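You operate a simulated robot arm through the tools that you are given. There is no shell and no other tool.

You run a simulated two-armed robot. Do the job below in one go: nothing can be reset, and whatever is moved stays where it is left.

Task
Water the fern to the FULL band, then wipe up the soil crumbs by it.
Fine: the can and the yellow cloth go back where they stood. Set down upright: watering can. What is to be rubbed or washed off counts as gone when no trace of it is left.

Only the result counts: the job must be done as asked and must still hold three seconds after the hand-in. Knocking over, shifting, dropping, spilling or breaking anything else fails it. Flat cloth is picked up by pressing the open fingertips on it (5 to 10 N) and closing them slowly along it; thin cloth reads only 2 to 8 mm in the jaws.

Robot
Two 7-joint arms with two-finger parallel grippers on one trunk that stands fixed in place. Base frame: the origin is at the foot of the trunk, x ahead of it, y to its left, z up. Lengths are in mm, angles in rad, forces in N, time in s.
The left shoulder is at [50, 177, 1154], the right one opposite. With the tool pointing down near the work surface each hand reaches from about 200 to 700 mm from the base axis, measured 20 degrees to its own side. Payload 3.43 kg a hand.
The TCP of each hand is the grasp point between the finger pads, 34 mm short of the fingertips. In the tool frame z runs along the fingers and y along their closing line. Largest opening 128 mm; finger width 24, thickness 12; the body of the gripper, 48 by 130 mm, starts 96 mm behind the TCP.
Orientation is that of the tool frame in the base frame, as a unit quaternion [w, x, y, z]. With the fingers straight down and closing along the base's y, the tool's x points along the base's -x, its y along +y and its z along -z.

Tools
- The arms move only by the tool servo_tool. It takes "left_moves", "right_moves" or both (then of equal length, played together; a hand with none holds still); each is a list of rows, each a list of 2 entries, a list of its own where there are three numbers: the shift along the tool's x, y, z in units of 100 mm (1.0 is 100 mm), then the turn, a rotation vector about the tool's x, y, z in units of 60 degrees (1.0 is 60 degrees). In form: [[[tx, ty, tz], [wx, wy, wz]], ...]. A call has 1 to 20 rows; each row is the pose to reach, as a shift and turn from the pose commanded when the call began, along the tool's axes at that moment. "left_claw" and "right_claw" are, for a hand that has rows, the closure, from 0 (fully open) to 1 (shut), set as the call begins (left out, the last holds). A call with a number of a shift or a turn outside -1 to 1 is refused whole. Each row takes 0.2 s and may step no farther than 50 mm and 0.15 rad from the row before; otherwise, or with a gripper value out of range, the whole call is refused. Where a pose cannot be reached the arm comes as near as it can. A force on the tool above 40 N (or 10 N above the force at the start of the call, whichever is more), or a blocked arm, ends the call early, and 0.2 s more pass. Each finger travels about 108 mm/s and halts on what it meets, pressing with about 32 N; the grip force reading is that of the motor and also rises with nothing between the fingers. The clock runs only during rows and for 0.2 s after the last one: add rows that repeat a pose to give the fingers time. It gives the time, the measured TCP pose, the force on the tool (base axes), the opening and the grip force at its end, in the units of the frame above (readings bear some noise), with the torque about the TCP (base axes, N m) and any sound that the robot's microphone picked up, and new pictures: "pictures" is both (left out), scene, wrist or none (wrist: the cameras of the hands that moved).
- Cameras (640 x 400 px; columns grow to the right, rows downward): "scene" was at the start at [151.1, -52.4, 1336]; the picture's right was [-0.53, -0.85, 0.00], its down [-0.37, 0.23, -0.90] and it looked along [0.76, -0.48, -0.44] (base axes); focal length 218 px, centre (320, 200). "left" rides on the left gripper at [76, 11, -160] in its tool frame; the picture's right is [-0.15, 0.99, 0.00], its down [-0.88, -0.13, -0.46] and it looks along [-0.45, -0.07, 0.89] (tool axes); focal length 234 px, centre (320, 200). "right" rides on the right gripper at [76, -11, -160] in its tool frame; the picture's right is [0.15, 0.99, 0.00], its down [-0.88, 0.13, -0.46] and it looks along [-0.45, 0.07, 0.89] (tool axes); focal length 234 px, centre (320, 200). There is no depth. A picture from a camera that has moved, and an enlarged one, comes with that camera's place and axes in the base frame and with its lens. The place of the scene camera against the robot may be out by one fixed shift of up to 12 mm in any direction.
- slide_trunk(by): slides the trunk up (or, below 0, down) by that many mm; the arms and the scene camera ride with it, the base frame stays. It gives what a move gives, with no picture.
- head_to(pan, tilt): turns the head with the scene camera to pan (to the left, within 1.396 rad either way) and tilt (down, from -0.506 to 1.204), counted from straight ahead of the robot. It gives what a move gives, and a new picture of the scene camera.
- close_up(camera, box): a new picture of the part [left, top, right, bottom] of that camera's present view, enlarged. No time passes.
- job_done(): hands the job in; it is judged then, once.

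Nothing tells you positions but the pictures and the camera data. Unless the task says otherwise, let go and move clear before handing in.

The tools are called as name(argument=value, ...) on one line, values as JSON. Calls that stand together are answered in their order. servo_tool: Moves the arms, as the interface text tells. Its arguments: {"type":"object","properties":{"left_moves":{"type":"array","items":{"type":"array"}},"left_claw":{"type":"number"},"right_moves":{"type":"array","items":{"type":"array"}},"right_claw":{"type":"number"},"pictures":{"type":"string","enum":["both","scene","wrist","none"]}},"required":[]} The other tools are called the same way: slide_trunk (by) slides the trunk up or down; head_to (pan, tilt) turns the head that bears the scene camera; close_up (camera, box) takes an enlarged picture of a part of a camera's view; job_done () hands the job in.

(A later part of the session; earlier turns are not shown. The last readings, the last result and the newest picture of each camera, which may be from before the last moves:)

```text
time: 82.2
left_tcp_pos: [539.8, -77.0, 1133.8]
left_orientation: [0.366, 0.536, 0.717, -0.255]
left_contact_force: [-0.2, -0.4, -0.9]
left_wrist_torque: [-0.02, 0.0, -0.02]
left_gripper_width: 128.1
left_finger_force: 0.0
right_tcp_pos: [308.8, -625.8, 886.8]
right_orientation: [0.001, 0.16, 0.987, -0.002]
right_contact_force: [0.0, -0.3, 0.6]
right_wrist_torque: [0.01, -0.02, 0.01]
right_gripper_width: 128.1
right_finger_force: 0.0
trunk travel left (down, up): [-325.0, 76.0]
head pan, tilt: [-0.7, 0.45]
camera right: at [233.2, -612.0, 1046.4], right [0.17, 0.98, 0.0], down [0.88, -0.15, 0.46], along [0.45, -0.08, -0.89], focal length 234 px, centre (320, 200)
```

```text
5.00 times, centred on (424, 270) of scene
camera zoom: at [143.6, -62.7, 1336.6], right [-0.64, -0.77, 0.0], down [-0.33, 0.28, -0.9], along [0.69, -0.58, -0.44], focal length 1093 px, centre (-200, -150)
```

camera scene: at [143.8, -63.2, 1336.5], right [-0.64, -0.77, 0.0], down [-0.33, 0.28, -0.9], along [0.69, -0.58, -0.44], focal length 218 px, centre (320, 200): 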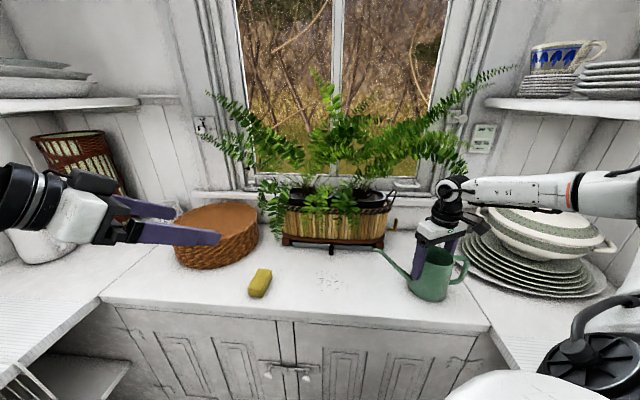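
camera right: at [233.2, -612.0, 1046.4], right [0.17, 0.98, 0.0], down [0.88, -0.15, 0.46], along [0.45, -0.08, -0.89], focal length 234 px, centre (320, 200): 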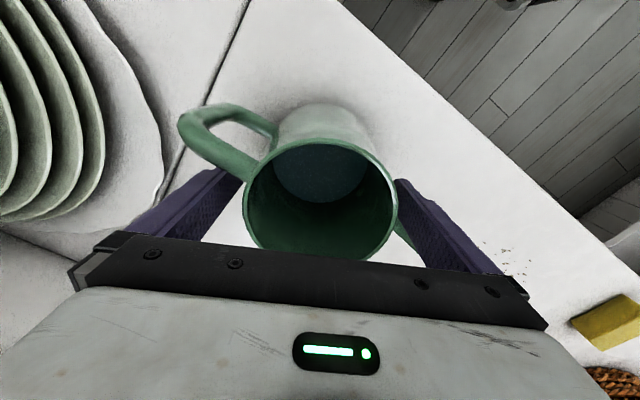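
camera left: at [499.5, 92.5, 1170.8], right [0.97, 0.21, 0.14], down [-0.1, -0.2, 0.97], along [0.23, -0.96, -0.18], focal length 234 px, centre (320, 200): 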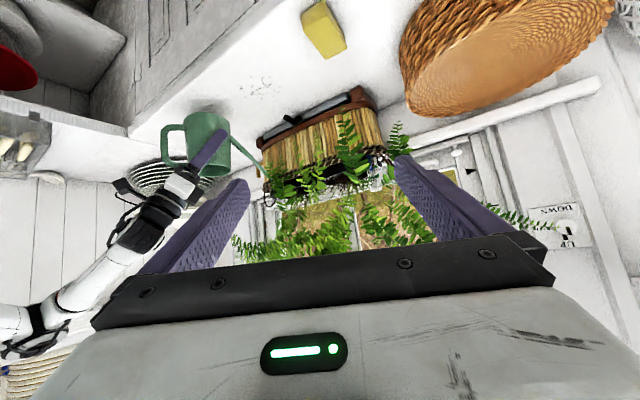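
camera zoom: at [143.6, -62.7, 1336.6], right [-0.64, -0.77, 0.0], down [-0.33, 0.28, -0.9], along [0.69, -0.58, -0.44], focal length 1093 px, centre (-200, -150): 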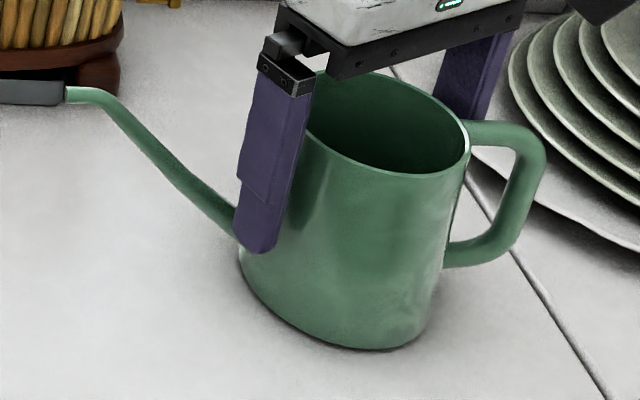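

The can stands well. I rise straight up and meanwhile measure the yellow cloth with both cameras.

servo_tool(right_moves=[[[0, 0, -0.3], [0, 0, 0]], [[0, 0, -0.6], [0, 0, 0]], [[0, 0, -0.98], [0, 0, 0]], [[0, 0, -0.98], [0, 0, 0]]], pictures="scene")

close_up(camera="scene", box=[240, 260, 290, 300])

close_up(camera="left", box=[292, 0, 356, 64])

close_up(camera="scene", box=[300, 260, 364, 300])

close_up(camera="left", box=[230, 66, 294, 106])

```text
time: 83.2
left_tcp_pos: [540.3, -77.0, 1134.2]
left_orientation: [0.366, 0.536, 0.716, -0.256]
left_contact_force: [0.4, 0.0, 0.6]
left_wrist_torque: [0.03, -0.02, 0.0]
left_gripper_width: 127.8
left_finger_force: 0.0
right_tcp_pos: [307.4, -625.3, 985.4]
right_orientation: [0.0, 0.16, 0.987, -0.001]
right_contact_force: [-0.6, 0.4, 1.7]
right_wrist_torque: [0.02, 0.02, -0.03]
right_gripper_width: 127.9
right_finger_force: 0.2
trunk travel left (down, up): [-325.0, 76.0]
head pan, tilt: [-0.7, 0.45]
camera scene: at [143.6, -62.9, 1336.6], right [-0.64, -0.77, 0.0], down [-0.33, 0.28, -0.9], along [0.69, -0.58, -0.44], focal length 218 px, centre (320, 200)
```

scene: 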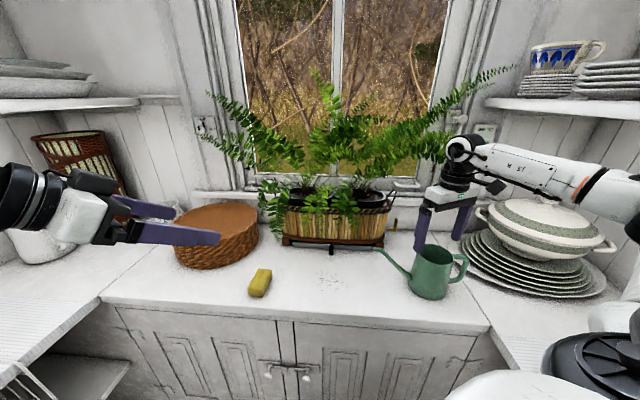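

```text
10.00 times, centred on (265, 280) of scene
camera zoom: at [143.6, -62.9, 1336.6], right [-0.64, -0.77, 0.0], down [-0.33, 0.28, -0.9], along [0.69, -0.58, -0.44], focal length 2185 px, centre (870, -600)
```

zoom: 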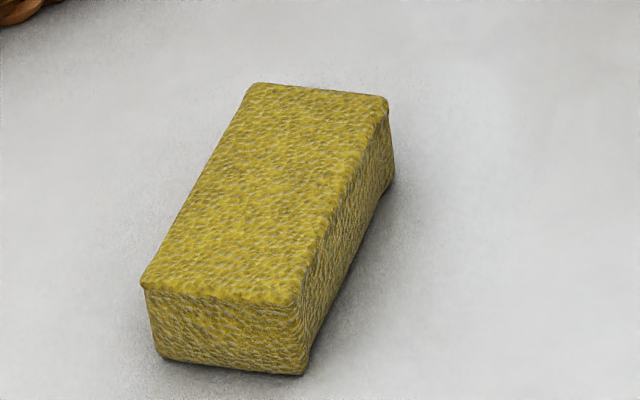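

```text
6.25 times, centred on (324, 32) of left
camera zoom: at [499.0, 92.8, 1171.0], right [0.97, 0.21, 0.14], down [-0.1, -0.2, 0.97], along [0.23, -0.96, -0.18], focal length 1464 px, centre (295, 1250)
```

zoom: 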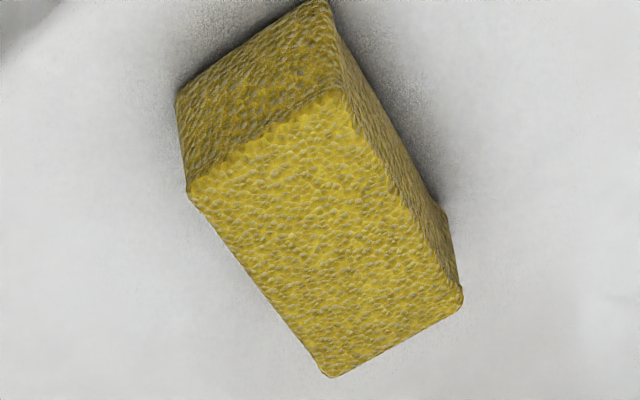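

```text
10.00 times, centred on (332, 280) of scene
camera zoom: at [143.6, -62.9, 1336.6], right [-0.64, -0.77, 0.0], down [-0.33, 0.28, -0.9], along [0.69, -0.58, -0.44], focal length 2185 px, centre (200, -600)
```

zoom: 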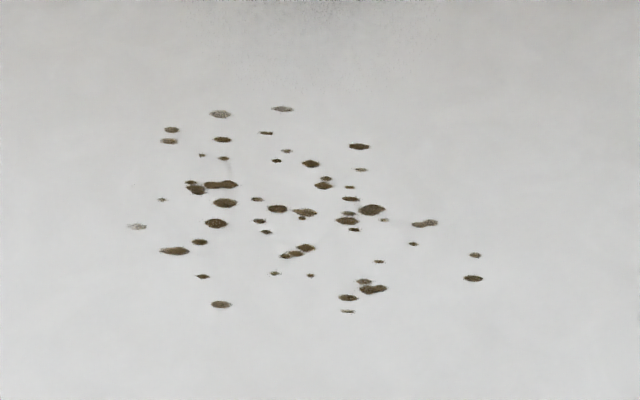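

```text
10.00 times, centred on (262, 86) of left
camera zoom: at [499.0, 92.8, 1171.0], right [0.97, 0.21, 0.14], down [-0.1, -0.2, 0.97], along [0.23, -0.96, -0.18], focal length 2342 px, centre (900, 1340)
```

zoom: 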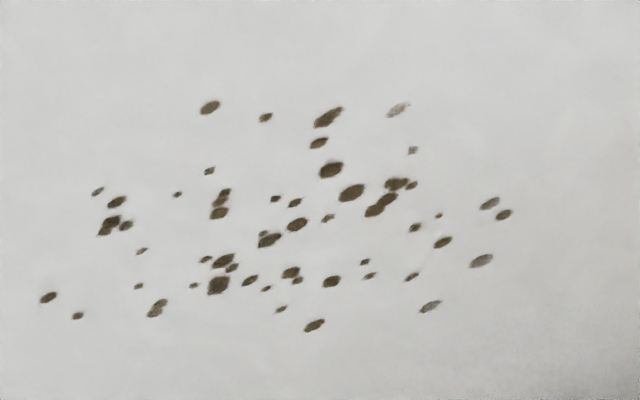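

The can stands where it was. The cloth block measures about 80 × 44 × 30 mm, centred at (628, -235), top z ≈ 835; the crumbs cover roughly 110 × 85 mm around (514, -408). I retract the left hand out of the way and raise the right.

servo_tool(left_moves=[[[0, 0, -0.33], [0, 0, 0]], [[0, 0, -0.67], [0, 0, 0]], [[0, 0, -1.0], [0, 0, 0]], [[0, 0, -1.0], [0, 0, 0]]], right_moves=[[[0, 0, -0.2], [0, 0, 0]], [[0, 0, -0.4], [0, 0, 0]], [[0, 0, -0.5], [0, 0, 0]], [[0, 0, -0.5], [0, 0, 0]]], pictures="none")

servo_tool(left_moves=[[[0, 0, -0.33], [0, 0, 0]], [[0, 0, -0.67], [0, 0, 0]], [[0, 0, -1.0], [0, 0, 0]], [[0, 0, -1.0], [0, 0, 0]]], right_moves=[[[-0.2, 0.3, 0], [0, 0, 0.09]], [[-0.4, 0.6, 0], [0, 0, 0.18]], [[-0.6, 0.9, 0], [0, 0, 0.27]], [[-0.6, 0.9, 0], [0, 0, 0.27]]], pictures="both")

```text
time: 84.2
left_tcp_pos: [514.7, -1.6, 1194.5]
left_orientation: [0.366, 0.537, 0.716, -0.256]
left_contact_force: [0.0, -0.7, -0.7]
left_wrist_torque: [0.0, -0.03, 0.02]
left_gripper_width: 127.9
left_finger_force: 0.2
right_tcp_pos: [308.2, -624.5, 1035.1]
right_orientation: [0.001, 0.161, 0.987, -0.001]
right_contact_force: [0.5, 0.2, -0.1]
right_wrist_torque: [0.03, -0.01, -0.01]
right_gripper_width: 128.2
right_finger_force: 0.1
trunk travel left (down, up): [-325.0, 76.0]
head pan, tilt: [-0.7, 0.45]
```

```text
time: 85.2
left_tcp_pos: [489.5, 73.1, 1252.4]
left_orientation: [0.367, 0.536, 0.716, -0.255]
left_contact_force: [-0.4, -0.2, 0.1]
left_wrist_torque: [0.02, -0.03, 0.04]
left_gripper_width: 127.9
left_finger_force: 0.0
right_tcp_pos: [393.4, -561.1, 1034.5]
right_orientation: [0.0, 0.299, 0.954, 0.0]
right_contact_force: [0.3, 0.0, -0.5]
right_wrist_torque: [-0.03, -0.05, 0.0]
right_gripper_width: 128.1
right_finger_force: 0.0
trunk travel left (down, up): [-325.0, 76.0]
head pan, tilt: [-0.7, 0.45]
camera scene: at [143.7, -62.9, 1336.6], right [-0.64, -0.77, 0.0], down [-0.33, 0.28, -0.9], along [0.69, -0.58, -0.44], focal length 218 px, centre (320, 200)
camera right: at [325.2, -526.6, 1194.0], right [0.44, 0.9, 0.0], down [0.8, -0.39, 0.46], along [0.41, -0.2, -0.89], focal length 234 px, centre (320, 200)
camera left: at [449.1, 243.5, 1289.9], right [0.97, 0.21, 0.14], down [-0.1, -0.2, 0.97], along [0.23, -0.96, -0.18], focal length 234 px, centre (320, 200)
```

scene: 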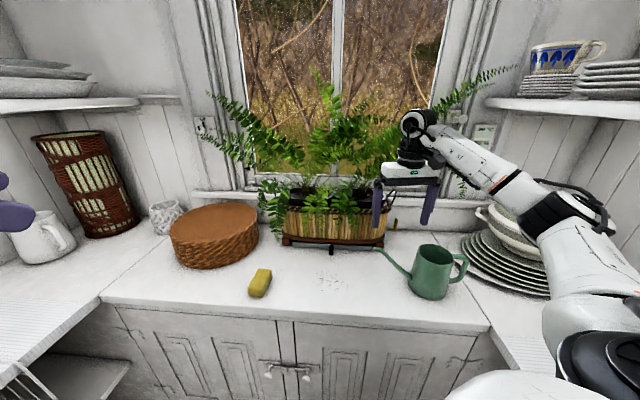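
right: 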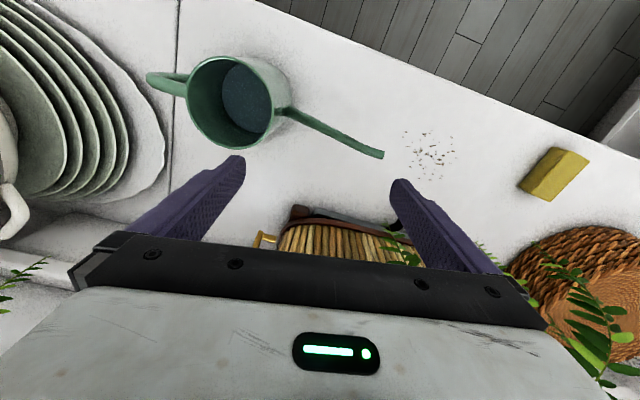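
left: 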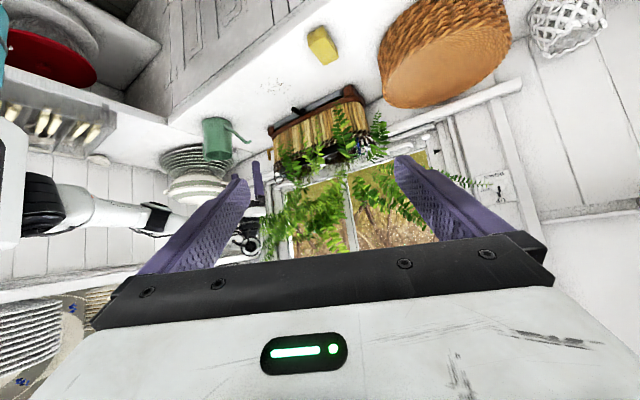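

The right hand is clear. I travel along the counter toward the cloth, staying high over the spout.

servo_tool(right_moves=[[[0, 0.33, 0], [0, 0, 0.03]], [[0, 0.67, 0], [0, 0, 0.06]], [[-0.02, 1.0, 0], [0, 0, 0.09]], [[-0.02, 1.0, 0], [0, 0, 0.09]]], pictures="none")

servo_tool(right_moves=[[[0, 0.33, 0], [0, 0, 0.03]], [[0, 0.67, 0], [0, 0, 0.06]], [[0, 1.0, 0], [0, 0, 0.085]], [[0, 1.0, 0], [0, 0, 0.085]]], pictures="none")

servo_tool(right_moves=[[[0, 0.33, 0], [0, 0, 0]], [[0, 0.67, 0], [0, 0, 0]], [[0, 1.0, 0], [0, 0, 0]], [[0, 1.0, 0], [0, 0, 0]]], pictures="both")

```text
time: 86.2
left_tcp_pos: [489.9, 73.9, 1253.6]
left_orientation: [0.367, 0.536, 0.716, -0.256]
left_contact_force: [-0.5, -0.4, 0.2]
left_wrist_torque: [-0.02, 0.05, 0.01]
left_gripper_width: 127.9
left_finger_force: 0.1
right_tcp_pos: [451.5, -477.4, 1037.0]
right_orientation: [0.0, 0.343, 0.939, -0.002]
right_contact_force: [0.5, -0.2, -0.1]
right_wrist_torque: [0.0, -0.01, -0.01]
right_gripper_width: 128.1
right_finger_force: 0.1
trunk travel left (down, up): [-325.0, 76.0]
head pan, tilt: [-0.7, 0.45]
```

```text
time: 87.2
left_tcp_pos: [490.1, 73.8, 1252.7]
left_orientation: [0.367, 0.536, 0.716, -0.255]
left_contact_force: [-0.7, 0.8, 0.1]
left_wrist_torque: [0.01, -0.02, 0.01]
left_gripper_width: 128.0
left_finger_force: 0.0
right_tcp_pos: [516.8, -398.0, 1035.3]
right_orientation: [0.001, 0.384, 0.923, -0.001]
right_contact_force: [-0.1, 0.1, 0.1]
right_wrist_torque: [-0.04, -0.01, 0.0]
right_gripper_width: 127.9
right_finger_force: 0.0
trunk travel left (down, up): [-325.0, 76.0]
head pan, tilt: [-0.7, 0.45]
```

```text
time: 88.2
left_tcp_pos: [490.3, 74.4, 1252.9]
left_orientation: [0.366, 0.536, 0.717, -0.255]
left_contact_force: [0.0, -0.1, -0.9]
left_wrist_torque: [-0.01, 0.0, -0.02]
left_gripper_width: 127.9
left_finger_force: 0.0
right_tcp_pos: [588.6, -329.4, 1036.3]
right_orientation: [0.0, 0.383, 0.924, -0.001]
right_contact_force: [0.2, -0.6, 0.2]
right_wrist_torque: [0.01, -0.01, 0.02]
right_gripper_width: 128.0
right_finger_force: 0.1
trunk travel left (down, up): [-325.0, 76.0]
head pan, tilt: [-0.7, 0.45]
camera scene: at [143.6, -62.9, 1336.6], right [-0.64, -0.77, 0.0], down [-0.33, 0.28, -0.9], along [0.69, -0.58, -0.44], focal length 218 px, centre (320, 200)
camera right: at [527.3, -283.9, 1195.9], right [0.6, 0.8, 0.0], down [0.71, -0.53, 0.46], along [0.37, -0.27, -0.89], focal length 234 px, centre (320, 200)
```

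scene: 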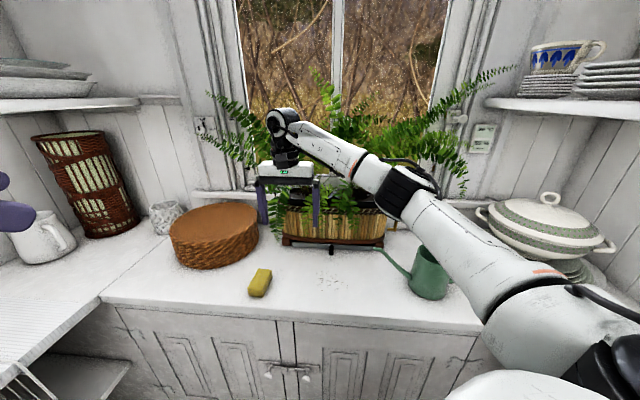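
right: 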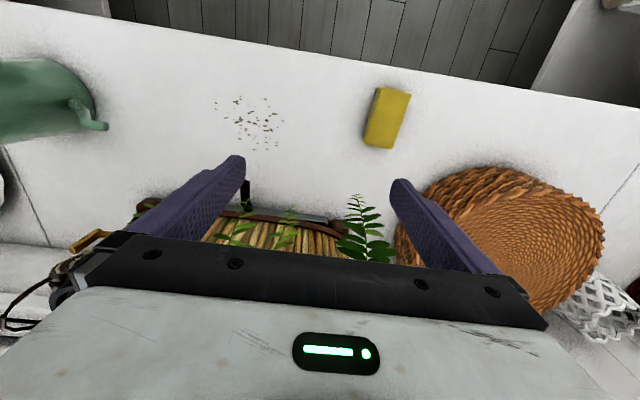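

The block appears exactly where predicted. I move over it and descend to z≈935.

servo_tool(right_moves=[[[0.13, 0.31, 0.2], [0, 0, 0]], [[0.26, 0.63, 0.5], [0, 0, 0]], [[0.39, 0.945, 0.8], [0, 0, 0]], [[0.39, 0.945, 1.0], [0, 0, 0.03]], [[0.39, 0.945, 1.0], [0, 0, 0.03]]], pictures="both")

close_up(camera="right", box=[240, 80, 400, 220])

```text
time: 89.4
left_tcp_pos: [490.3, 72.8, 1253.1]
left_orientation: [0.367, 0.536, 0.717, -0.255]
left_contact_force: [0.5, 0.1, -0.4]
left_wrist_torque: [0.02, 0.01, -0.03]
left_gripper_width: 127.9
left_finger_force: 0.1
right_tcp_pos: [626.9, -235.6, 934.3]
right_orientation: [0.0, 0.399, 0.917, 0.0]
right_contact_force: [-0.4, -0.4, 0.2]
right_wrist_torque: [0.0, -0.02, 0.01]
right_gripper_width: 128.2
right_finger_force: 0.1
trunk travel left (down, up): [-325.0, 76.0]
head pan, tilt: [-0.7, 0.45]
camera scene: at [143.6, -62.7, 1336.6], right [-0.64, -0.77, 0.0], down [-0.33, 0.28, -0.9], along [0.69, -0.58, -0.44], focal length 218 px, centre (320, 200)
camera right: at [566.6, -187.6, 1093.1], right [0.62, 0.78, 0.0], down [0.7, -0.55, 0.46], along [0.36, -0.29, -0.89], focal length 234 px, centre (320, 200)
```

scene: 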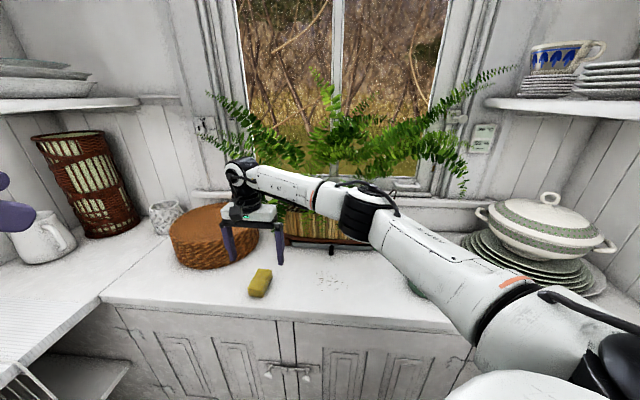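
right: 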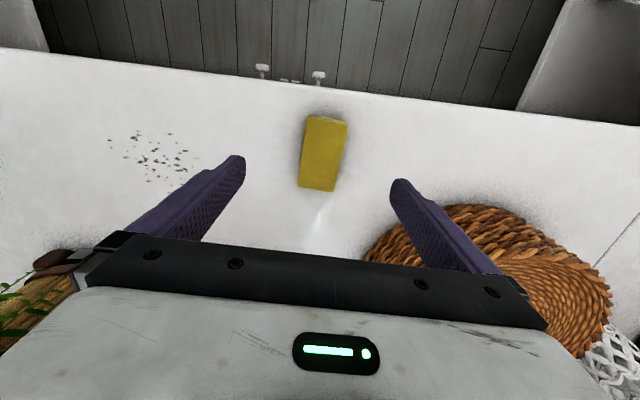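

```text
2.86 times, centred on (320, 150) of right
camera zoom: at [566.6, -187.6, 1093.1], right [0.62, 0.78, 0.0], down [0.7, -0.55, 0.46], along [0.36, -0.29, -0.89], focal length 669 px, centre (320, 343)
```

zoom: 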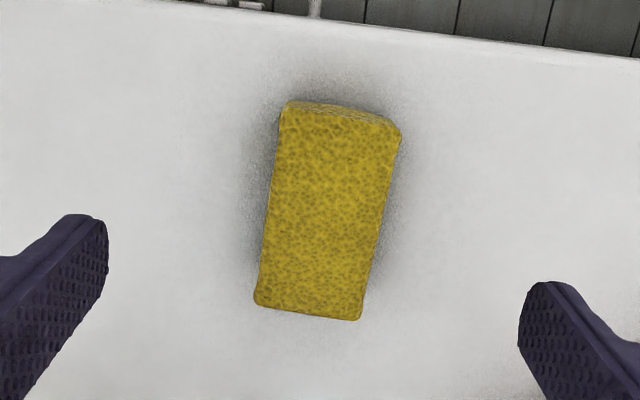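

The block is aligned with the hand and centered within 2 mm. I descend so the fingertips end about 6 mm above the counter on both sides of it.

servo_tool(right_moves=[[[0, 0.024, 0.25], [0, 0, 0]], [[0, 0.024, 0.5], [0, 0, 0]], [[0, 0.024, 0.75], [0, 0, 0]], [[0, 0.024, 0.86], [0, 0, 0]], [[0, 0.024, 0.91], [0, 0, 0]], [[0, 0.024, 0.91], [0, 0, 0]]], pictures="both")

close_up(camera="scene", box=[220, 230, 320, 310])

```text
time: 90.8
left_tcp_pos: [490.6, 73.7, 1253.5]
left_orientation: [0.367, 0.536, 0.716, -0.255]
left_contact_force: [0.5, 0.2, 0.0]
left_wrist_torque: [0.02, -0.02, 0.01]
left_gripper_width: 128.1
left_finger_force: 0.0
right_tcp_pos: [628.5, -234.0, 842.3]
right_orientation: [0.0, 0.399, 0.917, -0.001]
right_contact_force: [-0.1, 0.8, 1.2]
right_wrist_torque: [0.0, -0.01, 0.01]
right_gripper_width: 128.4
right_finger_force: 0.1
trunk travel left (down, up): [-325.0, 76.0]
head pan, tilt: [-0.7, 0.45]
camera scene: at [143.6, -62.8, 1336.6], right [-0.64, -0.77, 0.0], down [-0.33, 0.28, -0.9], along [0.69, -0.58, -0.44], focal length 218 px, centre (320, 200)
camera right: at [569.0, -187.1, 1001.7], right [0.62, 0.78, 0.0], down [0.7, -0.55, 0.46], along [0.36, -0.29, -0.89], focal length 234 px, centre (320, 200)
```

scene: 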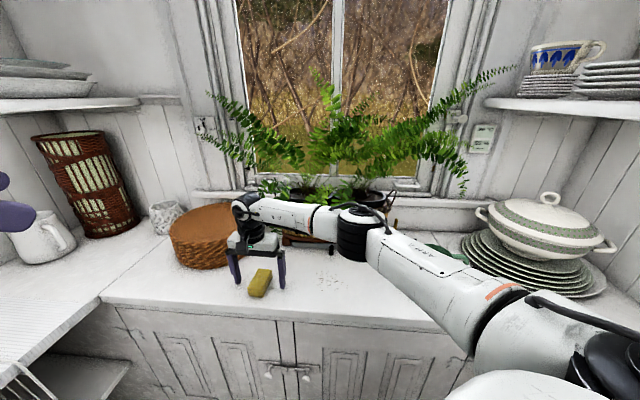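
right: 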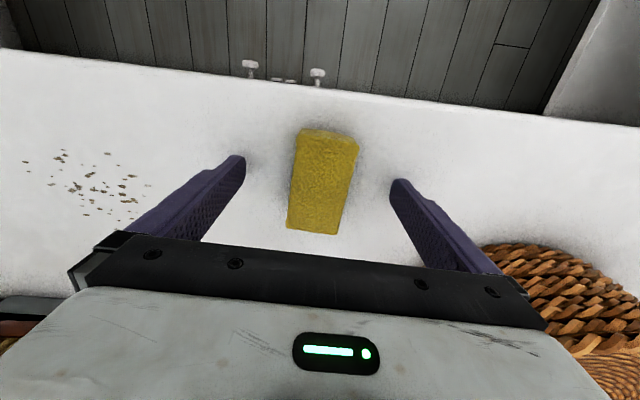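

```text
5.00 times, centred on (270, 270) of scene
camera zoom: at [143.6, -62.8, 1336.6], right [-0.64, -0.77, 0.0], down [-0.33, 0.28, -0.9], along [0.69, -0.58, -0.44], focal length 1093 px, centre (570, -150)
```

zoom: 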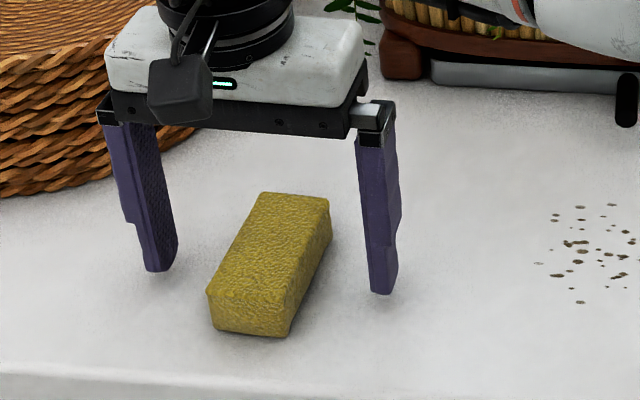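

The fingers straddle the cloth. I close gently in two steps.

servo_tool(right_moves=[[[0, 0, 0], [0, 0, 0]], [[0, 0, 0], [0, 0, 0]], [[0, 0, 0], [0, 0, 0]], [[0, 0, 0], [0, 0, 0]]], right_claw=0.6, pictures="none")

servo_tool(right_moves=[[[0, 0, 0], [0, 0, 0]], [[0, 0, 0], [0, 0, 0]], [[0, 0, 0], [0, 0, 0]]], right_claw=0.75, pictures="both")

```text
time: 91.8
left_tcp_pos: [490.1, 73.7, 1253.3]
left_orientation: [0.366, 0.536, 0.717, -0.255]
left_contact_force: [0.2, -0.4, -0.6]
left_wrist_torque: [-0.01, -0.02, 0.01]
left_gripper_width: 128.0
left_finger_force: 0.1
right_tcp_pos: [628.3, -234.3, 843.4]
right_orientation: [0.001, 0.399, 0.917, -0.001]
right_contact_force: [-0.2, -0.3, -0.4]
right_wrist_torque: [0.01, 0.02, -0.02]
right_gripper_width: 51.1
right_finger_force: 0.0
trunk travel left (down, up): [-325.0, 76.0]
head pan, tilt: [-0.7, 0.45]
```

```text
time: 92.6
left_tcp_pos: [490.9, 74.0, 1252.4]
left_orientation: [0.367, 0.536, 0.717, -0.255]
left_contact_force: [0.5, 0.6, 0.5]
left_wrist_torque: [0.0, -0.01, -0.01]
left_gripper_width: 128.0
left_finger_force: 0.2
right_tcp_pos: [629.7, -234.9, 842.6]
right_orientation: [0.001, 0.398, 0.917, -0.001]
right_contact_force: [-0.1, -0.3, 1.2]
right_wrist_torque: [-0.01, 0.0, -0.01]
right_gripper_width: 47.2
right_finger_force: 31.7
trunk travel left (down, up): [-325.0, 76.0]
head pan, tilt: [-0.7, 0.45]
camera scene: at [143.6, -62.8, 1336.6], right [-0.64, -0.77, 0.0], down [-0.33, 0.28, -0.9], along [0.69, -0.58, -0.44], focal length 218 px, centre (320, 200)
camera right: at [569.0, -187.1, 1002.0], right [0.62, 0.78, 0.0], down [0.7, -0.55, 0.46], along [0.36, -0.29, -0.89], focal length 234 px, centre (320, 200)
```

scene: 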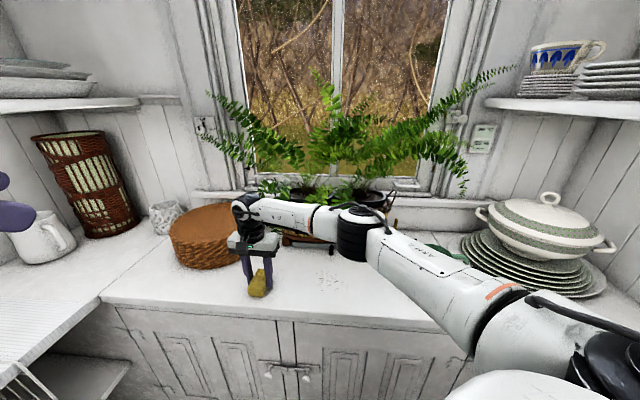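
right: 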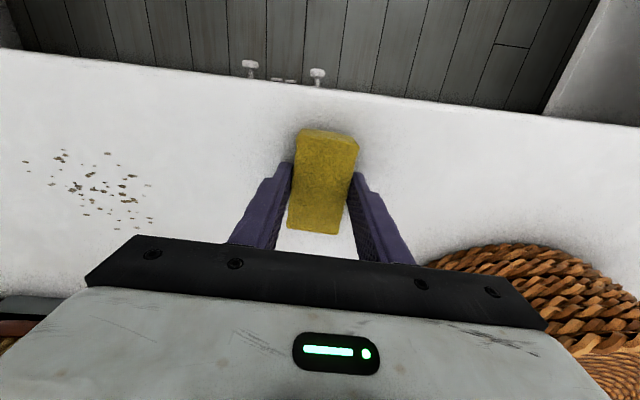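

The cloth is held firmly (47 mm). Grasp pose K0 = (629, -235, 843), yaw -47°. I lift it and carry it to the left edge of the crumb patch.

servo_tool(right_moves=[[[0, 0, -0.15], [0, 0, 0]], [[0, 0, -0.38], [0, 0, 0]], [[-0.07, -0.32, -0.38], [0, 0, 0]], [[-0.15, -0.64, -0.38], [0, 0, 0]], [[-0.15, -0.64, -0.38], [0, 0, 0]]], pictures="none")

servo_tool(right_moves=[[[-0.08, -0.32, 0], [0, 0, 0]], [[-0.155, -0.64, 0], [0, 0, 0]], [[-0.155, -0.64, 0], [0, 0, 0]]], pictures="both")

```text
time: 93.8
left_tcp_pos: [490.3, 73.7, 1253.1]
left_orientation: [0.366, 0.537, 0.716, -0.255]
left_contact_force: [-0.8, -1.1, 0.6]
left_wrist_torque: [-0.04, -0.04, 0.02]
left_gripper_width: 127.9
left_finger_force: 0.1
right_tcp_pos: [592.5, -287.8, 881.0]
right_orientation: [0.001, 0.398, 0.917, -0.002]
right_contact_force: [-0.6, 0.0, -0.8]
right_wrist_torque: [-0.02, 0.04, 0.02]
right_gripper_width: 47.0
right_finger_force: 32.3
trunk travel left (down, up): [-325.0, 76.0]
head pan, tilt: [-0.7, 0.45]
```

```text
time: 94.6
left_tcp_pos: [491.2, 74.5, 1253.3]
left_orientation: [0.366, 0.536, 0.716, -0.256]
left_contact_force: [-0.5, 0.2, -0.6]
left_wrist_torque: [0.05, 0.0, 0.02]
left_gripper_width: 128.0
left_finger_force: 0.0
right_tcp_pos: [557.0, -344.0, 880.3]
right_orientation: [0.001, 0.398, 0.917, -0.001]
right_contact_force: [-0.8, 0.1, -0.2]
right_wrist_torque: [0.01, -0.01, -0.02]
right_gripper_width: 47.0
right_finger_force: 31.9
trunk travel left (down, up): [-325.0, 76.0]
head pan, tilt: [-0.7, 0.45]
camera scene: at [143.7, -62.8, 1336.6], right [-0.64, -0.77, 0.0], down [-0.33, 0.28, -0.9], along [0.69, -0.58, -0.44], focal length 218 px, centre (320, 200)
camera right: at [497.6, -296.8, 1040.3], right [0.62, 0.78, 0.0], down [0.7, -0.55, 0.46], along [0.36, -0.29, -0.89], focal length 234 px, centre (320, 200)
```

scene: 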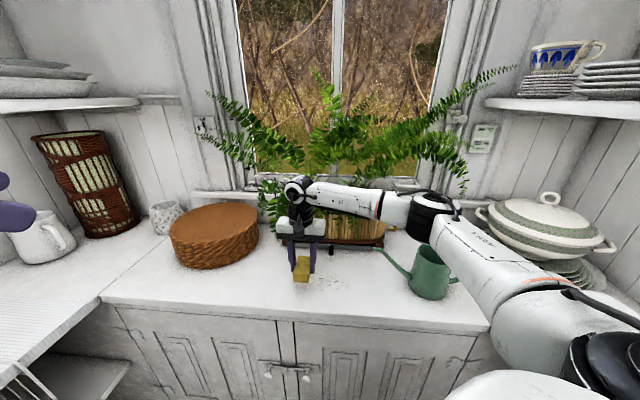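
right: 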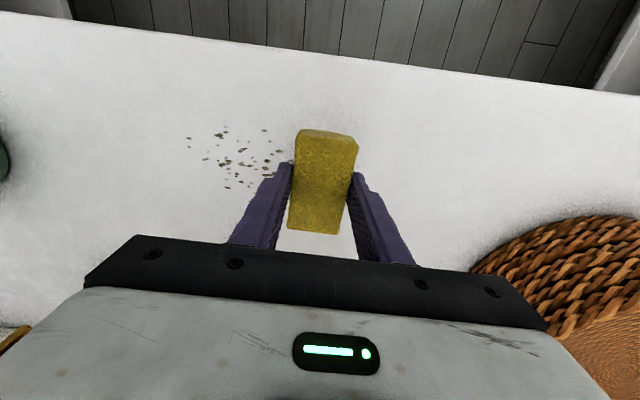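

The cloth is just left of the crumbs. I lower it until it presses lightly on the counter.

servo_tool(right_moves=[[[0, 0, 0.15], [0, 0, 0]], [[0, 0, 0.3], [0, 0, 0]], [[0, 0, 0.36], [0, 0, 0]], [[0, 0, 0.38], [0, 0, 0]], [[0, 0, 0.395], [0, 0, 0]], [[0, 0, 0.395], [0, 0, 0]]], pictures="none")

```text
time: 96.0
left_tcp_pos: [489.2, 73.7, 1253.4]
left_orientation: [0.367, 0.535, 0.717, -0.255]
left_contact_force: [-1.3, 0.4, 0.5]
left_wrist_torque: [0.0, 0.0, 0.0]
left_gripper_width: 128.1
left_finger_force: 0.1
right_tcp_pos: [556.4, -344.0, 842.9]
right_orientation: [0.0, 0.399, 0.917, -0.001]
right_contact_force: [-0.4, -0.2, 0.5]
right_wrist_torque: [0.02, 0.0, -0.01]
right_gripper_width: 46.8
right_finger_force: 32.6
trunk travel left (down, up): [-325.0, 76.0]
head pan, tilt: [-0.7, 0.45]
```

Just touching. I press down 3 mm more.

servo_tool(right_moves=[[[0, 0, 0.015], [0, 0, 0]], [[0, 0, 0.03], [0, 0, 0]], [[0, 0, 0.03], [0, 0, 0]]], pictures="none")

```text
time: 96.8
left_tcp_pos: [487.7, 75.7, 1254.2]
left_orientation: [0.367, 0.536, 0.716, -0.255]
left_contact_force: [0.8, -0.2, -0.4]
left_wrist_torque: [0.04, 0.0, -0.03]
left_gripper_width: 128.0
left_finger_force: 0.0
right_tcp_pos: [555.9, -343.8, 843.3]
right_orientation: [0.003, 0.399, 0.917, -0.001]
right_contact_force: [-2.6, -3.5, 20.1]
right_wrist_torque: [0.13, 0.52, 0.02]
right_gripper_width: 47.1
right_finger_force: 31.7
trunk travel left (down, up): [-325.0, 76.0]
head pan, tilt: [-0.7, 0.45]
```

20 N is a bit much; I ease off 1.5 mm and sweep slowly across the crumbs toward the can.

servo_tool(right_moves=[[[0, 0, -0.015], [0, 0, 0]], [[-0.004, -0.125, -0.015], [0, 0, 0]], [[-0.008, -0.25, -0.015], [0, 0, 0]], [[-0.013, -0.375, -0.015], [0, 0, 0]], [[-0.017, -0.5, -0.015], [0, 0, 0]], [[-0.021, -0.625, -0.015], [0, 0, 0]], [[-0.026, -0.75, -0.015], [0, 0, 0]], [[-0.03, -0.875, -0.015], [0, 0, 0]], [[-0.035, -1.0, -0.015], [0, 0, 0]], [[-0.035, -1.0, -0.015], [0, 0, 0]]], pictures="both")

close_up(camera="scene", box=[280, 230, 408, 310])

```text
time: 99.0
left_tcp_pos: [489.5, 75.7, 1254.0]
left_orientation: [0.367, 0.536, 0.716, -0.256]
left_contact_force: [1.0, -0.3, 0.7]
left_wrist_torque: [-0.01, -0.04, 0.0]
left_gripper_width: 127.9
left_finger_force: 0.0
right_tcp_pos: [485.7, -414.4, 841.9]
right_orientation: [0.003, 0.397, 0.918, -0.001]
right_contact_force: [4.6, 4.3, 14.5]
right_wrist_torque: [0.15, -0.2, -0.03]
right_gripper_width: 46.9
right_finger_force: 31.7
trunk travel left (down, up): [-325.0, 76.0]
head pan, tilt: [-0.7, 0.45]
camera scene: at [142.8, -61.4, 1336.8], right [-0.64, -0.77, 0.0], down [-0.33, 0.28, -0.9], along [0.69, -0.58, -0.43], focal length 218 px, centre (320, 200)
camera right: at [425.6, -367.3, 1001.6], right [0.62, 0.78, 0.0], down [0.7, -0.55, 0.46], along [0.36, -0.29, -0.89], focal length 234 px, centre (320, 200)
```

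scene: 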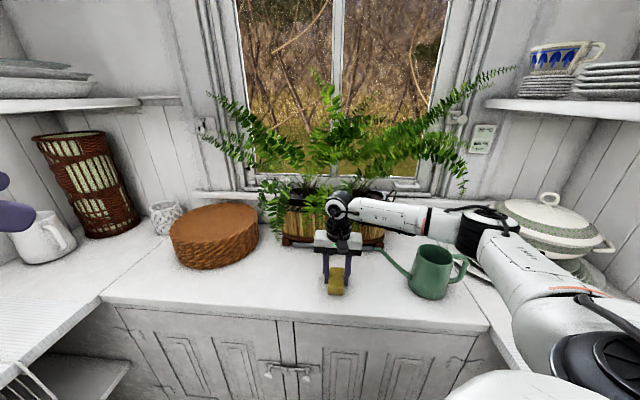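
right: 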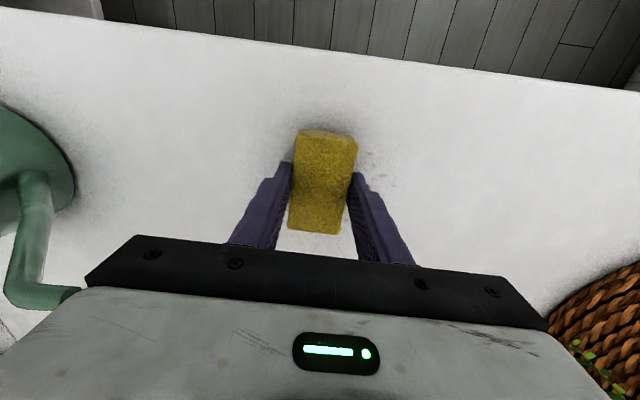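

```text
5.00 times, centred on (344, 270) of scene
camera zoom: at [142.8, -61.4, 1336.8], right [-0.64, -0.77, 0.0], down [-0.33, 0.28, -0.9], along [0.69, -0.58, -0.43], focal length 1093 px, centre (200, -150)
```

zoom: 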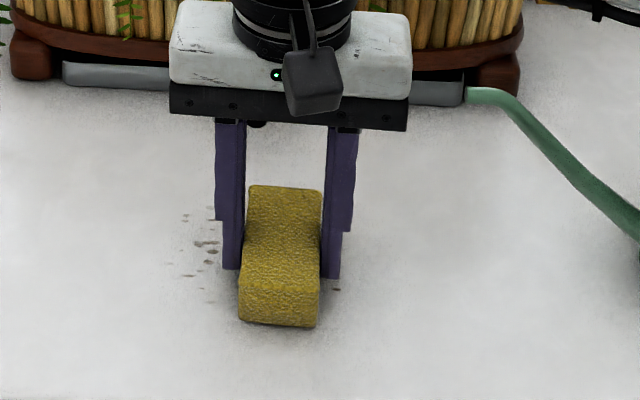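

The wipe works - most crumbs are gone and only faint traces remain. I finish the stroke to the right edge, shift toward the planter and sweep back.

servo_tool(right_moves=[[[-0.004, -0.1, 0], [0, 0, 0]], [[-0.007, -0.2, 0], [0, 0, 0]], [[-0.147, -0.195, 0], [0, 0, 0]], [[-0.287, -0.19, 0], [0, 0, 0]], [[-0.283, -0.065, 0], [0, 0, 0]], [[-0.278, 0.06, 0], [0, 0, 0]], [[-0.274, 0.185, 0], [0, 0, 0]], [[-0.27, 0.31, 0], [0, 0, 0]], [[-0.265, 0.435, 0], [0, 0, 0]], [[-0.261, 0.56, 0], [0, 0, 0]], [[-0.256, 0.685, 0], [0, 0, 0]], [[-0.252, 0.81, 0], [0, 0, 0]], [[-0.248, 0.935, 0], [0, 0, 0]], [[-0.248, 0.935, 0], [0, 0, 0]]], pictures="both")

close_up(camera="scene", box=[280, 230, 408, 310])

```text
time: 102.0
left_tcp_pos: [488.4, 74.5, 1254.7]
left_orientation: [0.368, 0.536, 0.716, -0.255]
left_contact_force: [-0.3, 0.0, -0.6]
left_wrist_torque: [0.0, -0.01, -0.01]
left_gripper_width: 128.1
left_finger_force: 0.1
right_tcp_pos: [568.6, -368.4, 842.8]
right_orientation: [0.001, 0.398, 0.917, 0.0]
right_contact_force: [-2.8, -2.3, 8.4]
right_wrist_torque: [-0.13, 0.05, -0.05]
right_gripper_width: 47.1
right_finger_force: 31.9
trunk travel left (down, up): [-325.0, 76.0]
head pan, tilt: [-0.7, 0.45]
camera scene: at [142.5, -62.3, 1336.7], right [-0.64, -0.77, 0.0], down [-0.33, 0.28, -0.9], along [0.69, -0.58, -0.43], focal length 218 px, centre (320, 200)
camera right: at [509.5, -321.1, 1001.5], right [0.62, 0.78, 0.0], down [0.7, -0.55, 0.46], along [0.36, -0.29, -0.89], focal length 234 px, centre (320, 200)
```

scene: 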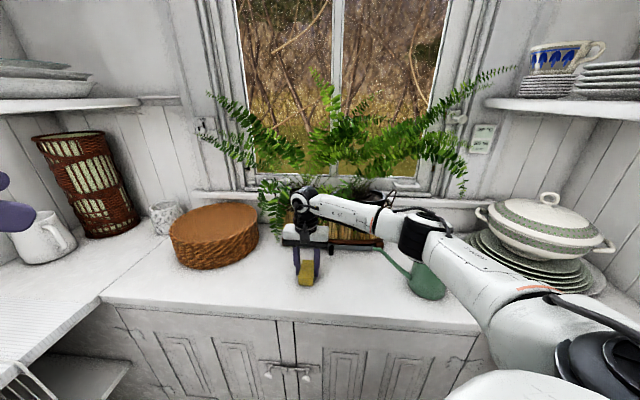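
right: 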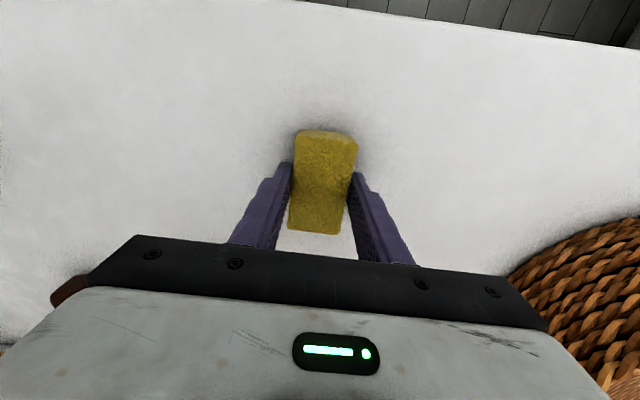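

```text
5.00 times, centred on (344, 270) of scene
camera zoom: at [142.5, -62.3, 1336.7], right [-0.64, -0.77, 0.0], down [-0.33, 0.28, -0.9], along [0.69, -0.58, -0.43], focal length 1093 px, centre (200, -150)
```

zoom: 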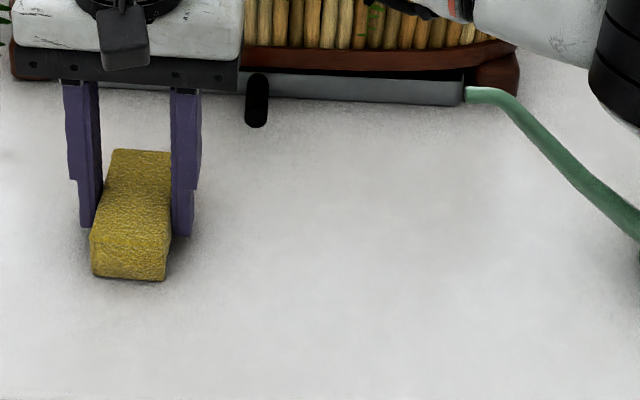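

The counter looks clean. I enlarge the whole former crumb patch to look for faint traces from two cameras.

close_up(camera="scene", box=[312, 255, 376, 295])

close_up(camera="right", box=[120, 60, 300, 180])

close_up(camera="left", box=[240, 60, 304, 110])

```text
10.00 times, centred on (344, 275) of scene
camera zoom: at [142.5, -62.3, 1336.7], right [-0.64, -0.77, 0.0], down [-0.33, 0.28, -0.9], along [0.69, -0.58, -0.43], focal length 2185 px, centre (80, -550)
```

zoom: 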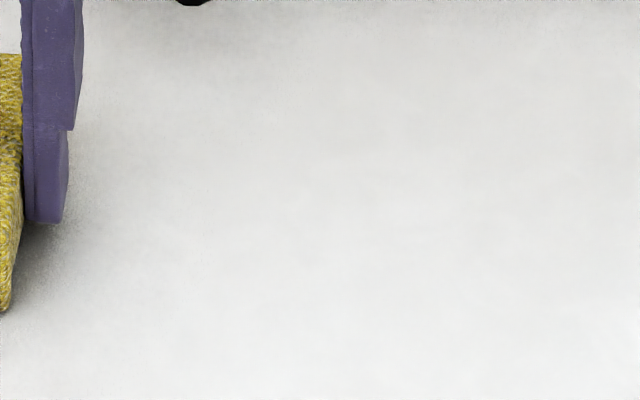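

```text
3.33 times, centred on (210, 120) of right
camera zoom: at [509.5, -321.1, 1001.5], right [0.62, 0.78, 0.0], down [0.7, -0.55, 0.46], along [0.36, -0.29, -0.89], focal length 781 px, centre (687, 467)
```

zoom: 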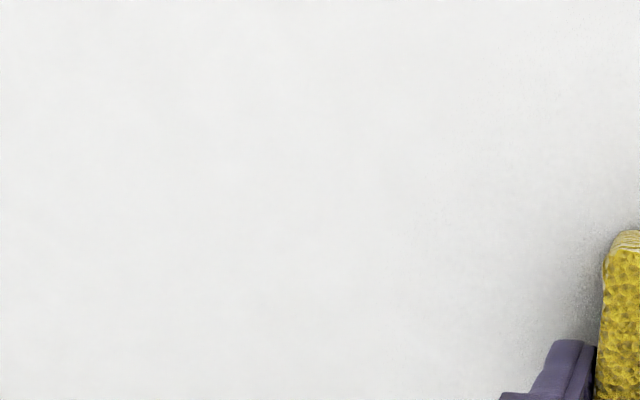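

```text
8.00 times, centred on (272, 85) of left
camera zoom: at [448.1, 243.8, 1290.0], right [0.97, 0.21, 0.14], down [-0.1, -0.2, 0.97], along [0.23, -0.96, -0.18], focal length 1873 px, centre (704, 1120)
```

zoom: 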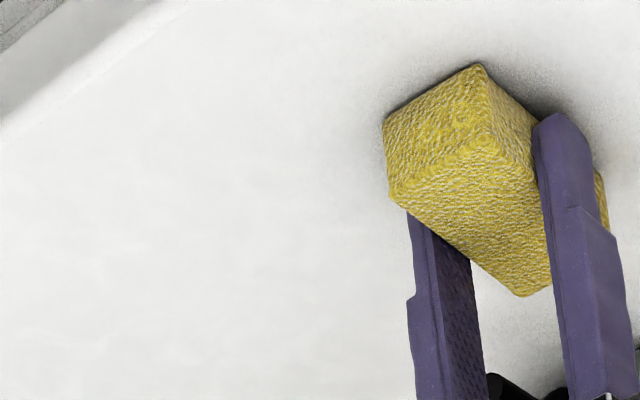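

No trace visible. For safety I rub over the patch once more with slightly different tracks (nearer to the edge, then nearer to the planter).

servo_tool(right_moves=[[[0.12, -0.004, 0], [0, 0, 0]], [[0.24, -0.008, 0], [0, 0, 0]], [[0.36, -0.013, 0], [0, 0, 0]], [[0.356, -0.135, 0], [0, 0, 0]], [[0.352, -0.26, 0], [0, 0, 0]], [[0.347, -0.385, 0], [0, 0, 0]], [[0.343, -0.51, 0], [0, 0, 0]], [[0.339, -0.635, 0], [0, 0, 0]], [[0.334, -0.76, 0], [0, 0, 0]], [[0.33, -0.885, 0], [0, 0, 0]], [[0.326, -1.0, 0], [0, 0, 0]], [[0.326, -1.0, 0], [0, 0, 0]]], pictures="none")

servo_tool(right_moves=[[[-0.004, -0.11, 0], [0, 0, 0]], [[-0.16, -0.11, 0], [0, 0, 0]], [[-0.32, -0.1, 0], [0, 0, 0]], [[-0.48, -0.1, 0], [0, 0, 0]], [[-0.476, 0.025, 0], [0, 0, 0]], [[-0.472, 0.15, 0], [0, 0, 0]], [[-0.467, 0.275, 0], [0, 0, 0]], [[-0.463, 0.4, 0], [0, 0, 0]], [[-0.459, 0.525, 0], [0, 0, 0]], [[-0.454, 0.65, 0], [0, 0, 0]], [[-0.45, 0.775, 0], [0, 0, 0]], [[-0.446, 0.9, 0], [0, 0, 0]], [[-0.443, 1.0, 0], [0, 0, 0]], [[-0.443, 1.0, 0], [0, 0, 0]]], pictures="both")

close_up(camera="scene", box=[296, 245, 392, 305])

```text
time: 104.6
left_tcp_pos: [488.8, 74.1, 1254.2]
left_orientation: [0.367, 0.536, 0.716, -0.255]
left_contact_force: [0.3, -0.3, -0.7]
left_wrist_torque: [-0.01, 0.03, 0.0]
left_gripper_width: 128.2
left_finger_force: 0.1
right_tcp_pos: [475.6, -414.3, 842.4]
right_orientation: [0.001, 0.399, 0.917, -0.002]
right_contact_force: [2.4, 1.7, 8.0]
right_wrist_torque: [0.11, -0.12, -0.04]
right_gripper_width: 46.9
right_finger_force: 31.8
trunk travel left (down, up): [-325.0, 76.0]
head pan, tilt: [-0.7, 0.45]
```

```text
time: 107.6
left_tcp_pos: [488.7, 73.9, 1254.7]
left_orientation: [0.367, 0.537, 0.715, -0.256]
left_contact_force: [-0.7, -0.4, -0.4]
left_wrist_torque: [-0.01, -0.01, 0.03]
left_gripper_width: 128.1
left_finger_force: 0.2
right_tcp_pos: [578.0, -376.8, 841.4]
right_orientation: [0.002, 0.398, 0.917, -0.001]
right_contact_force: [-5.4, -3.1, 16.2]
right_wrist_torque: [-0.13, 0.22, 0.05]
right_gripper_width: 46.7
right_finger_force: 32.2
trunk travel left (down, up): [-325.0, 76.0]
head pan, tilt: [-0.7, 0.45]
camera scene: at [141.7, -62.1, 1336.9], right [-0.64, -0.77, 0.0], down [-0.33, 0.28, -0.9], along [0.69, -0.58, -0.43], focal length 218 px, centre (320, 200)
camera right: at [518.0, -329.9, 1001.1], right [0.62, 0.78, 0.0], down [0.69, -0.55, 0.46], along [0.36, -0.29, -0.89], focal length 234 px, centre (320, 200)
```

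scene: 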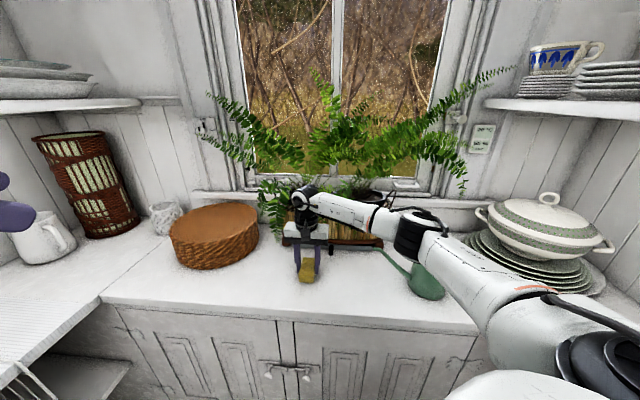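
right: 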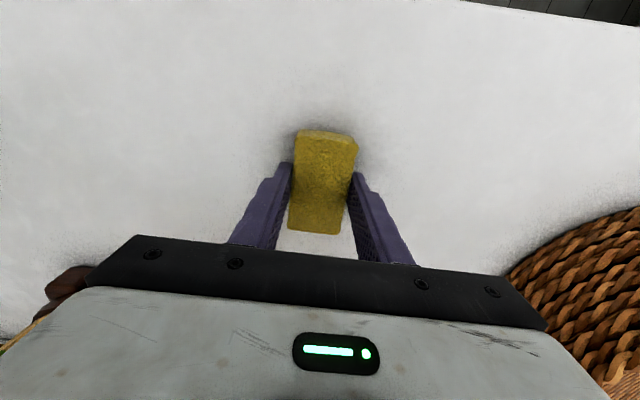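

```text
6.67 times, centred on (344, 275) of scene
camera zoom: at [141.7, -62.1, 1336.9], right [-0.64, -0.77, 0.0], down [-0.33, 0.28, -0.9], along [0.69, -0.58, -0.43], focal length 1457 px, centre (160, -300)
```

zoom: 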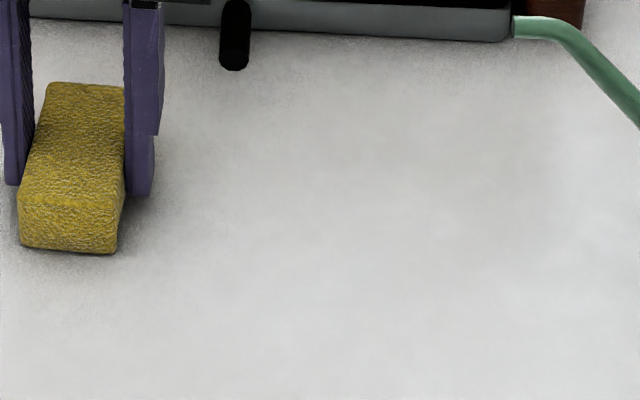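

The counter is spotless. Now I lift the cloth and carry it back to K0.

servo_tool(right_moves=[[[0, 0, -0.15], [0, 0, 0]], [[0, 0, -0.38], [0, 0, 0]], [[0.17, 0.33, -0.38], [0, 0, 0]], [[0.345, 0.672, -0.38], [0, 0, 0]], [[0.345, 0.672, -0.38], [0, 0, 0]]], pictures="none")

servo_tool(right_moves=[[[0.17, 0.33, 0], [0, 0, 0]], [[0.345, 0.672, 0], [0, 0, 0]], [[0.345, 0.672, 0], [0, 0, 0]]], pictures="both")

```text
time: 108.8
left_tcp_pos: [490.2, 73.6, 1252.3]
left_orientation: [0.366, 0.536, 0.716, -0.255]
left_contact_force: [-0.3, 0.2, 0.0]
left_wrist_torque: [0.0, 0.0, -0.03]
left_gripper_width: 127.8
left_finger_force: 0.1
right_tcp_pos: [602.7, -306.3, 878.0]
right_orientation: [0.0, 0.398, 0.918, -0.001]
right_contact_force: [-0.5, -0.1, -0.8]
right_wrist_torque: [0.01, 0.02, 0.01]
right_gripper_width: 46.8
right_finger_force: 31.6
trunk travel left (down, up): [-325.0, 76.0]
head pan, tilt: [-0.7, 0.45]
```

```text
time: 109.6
left_tcp_pos: [490.0, 74.9, 1253.7]
left_orientation: [0.366, 0.536, 0.717, -0.255]
left_contact_force: [0.5, 0.8, -0.3]
left_wrist_torque: [-0.02, -0.03, 0.0]
left_gripper_width: 127.9
left_finger_force: 0.0
right_tcp_pos: [630.2, -235.7, 876.5]
right_orientation: [0.0, 0.398, 0.917, -0.001]
right_contact_force: [-0.1, 0.8, -0.7]
right_wrist_torque: [-0.03, 0.0, 0.01]
right_gripper_width: 47.2
right_finger_force: 31.8
trunk travel left (down, up): [-325.0, 76.0]
head pan, tilt: [-0.7, 0.45]
camera scene: at [143.7, -62.9, 1336.6], right [-0.64, -0.77, 0.0], down [-0.33, 0.28, -0.9], along [0.69, -0.58, -0.44], focal length 218 px, centre (320, 200)
camera right: at [570.5, -188.2, 1035.9], right [0.62, 0.78, 0.0], down [0.7, -0.55, 0.46], along [0.36, -0.29, -0.89], focal length 234 px, centre (320, 200)
```

scene: 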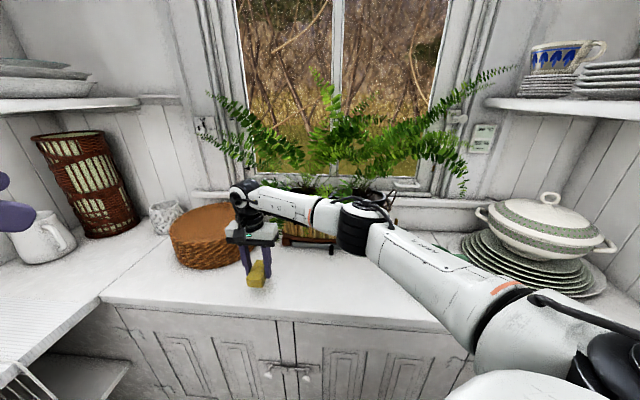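
right: 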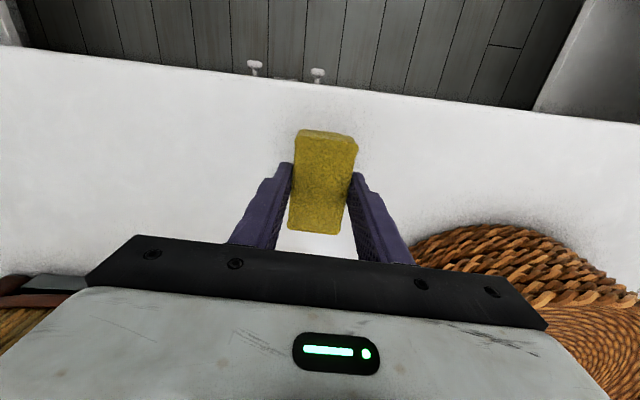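

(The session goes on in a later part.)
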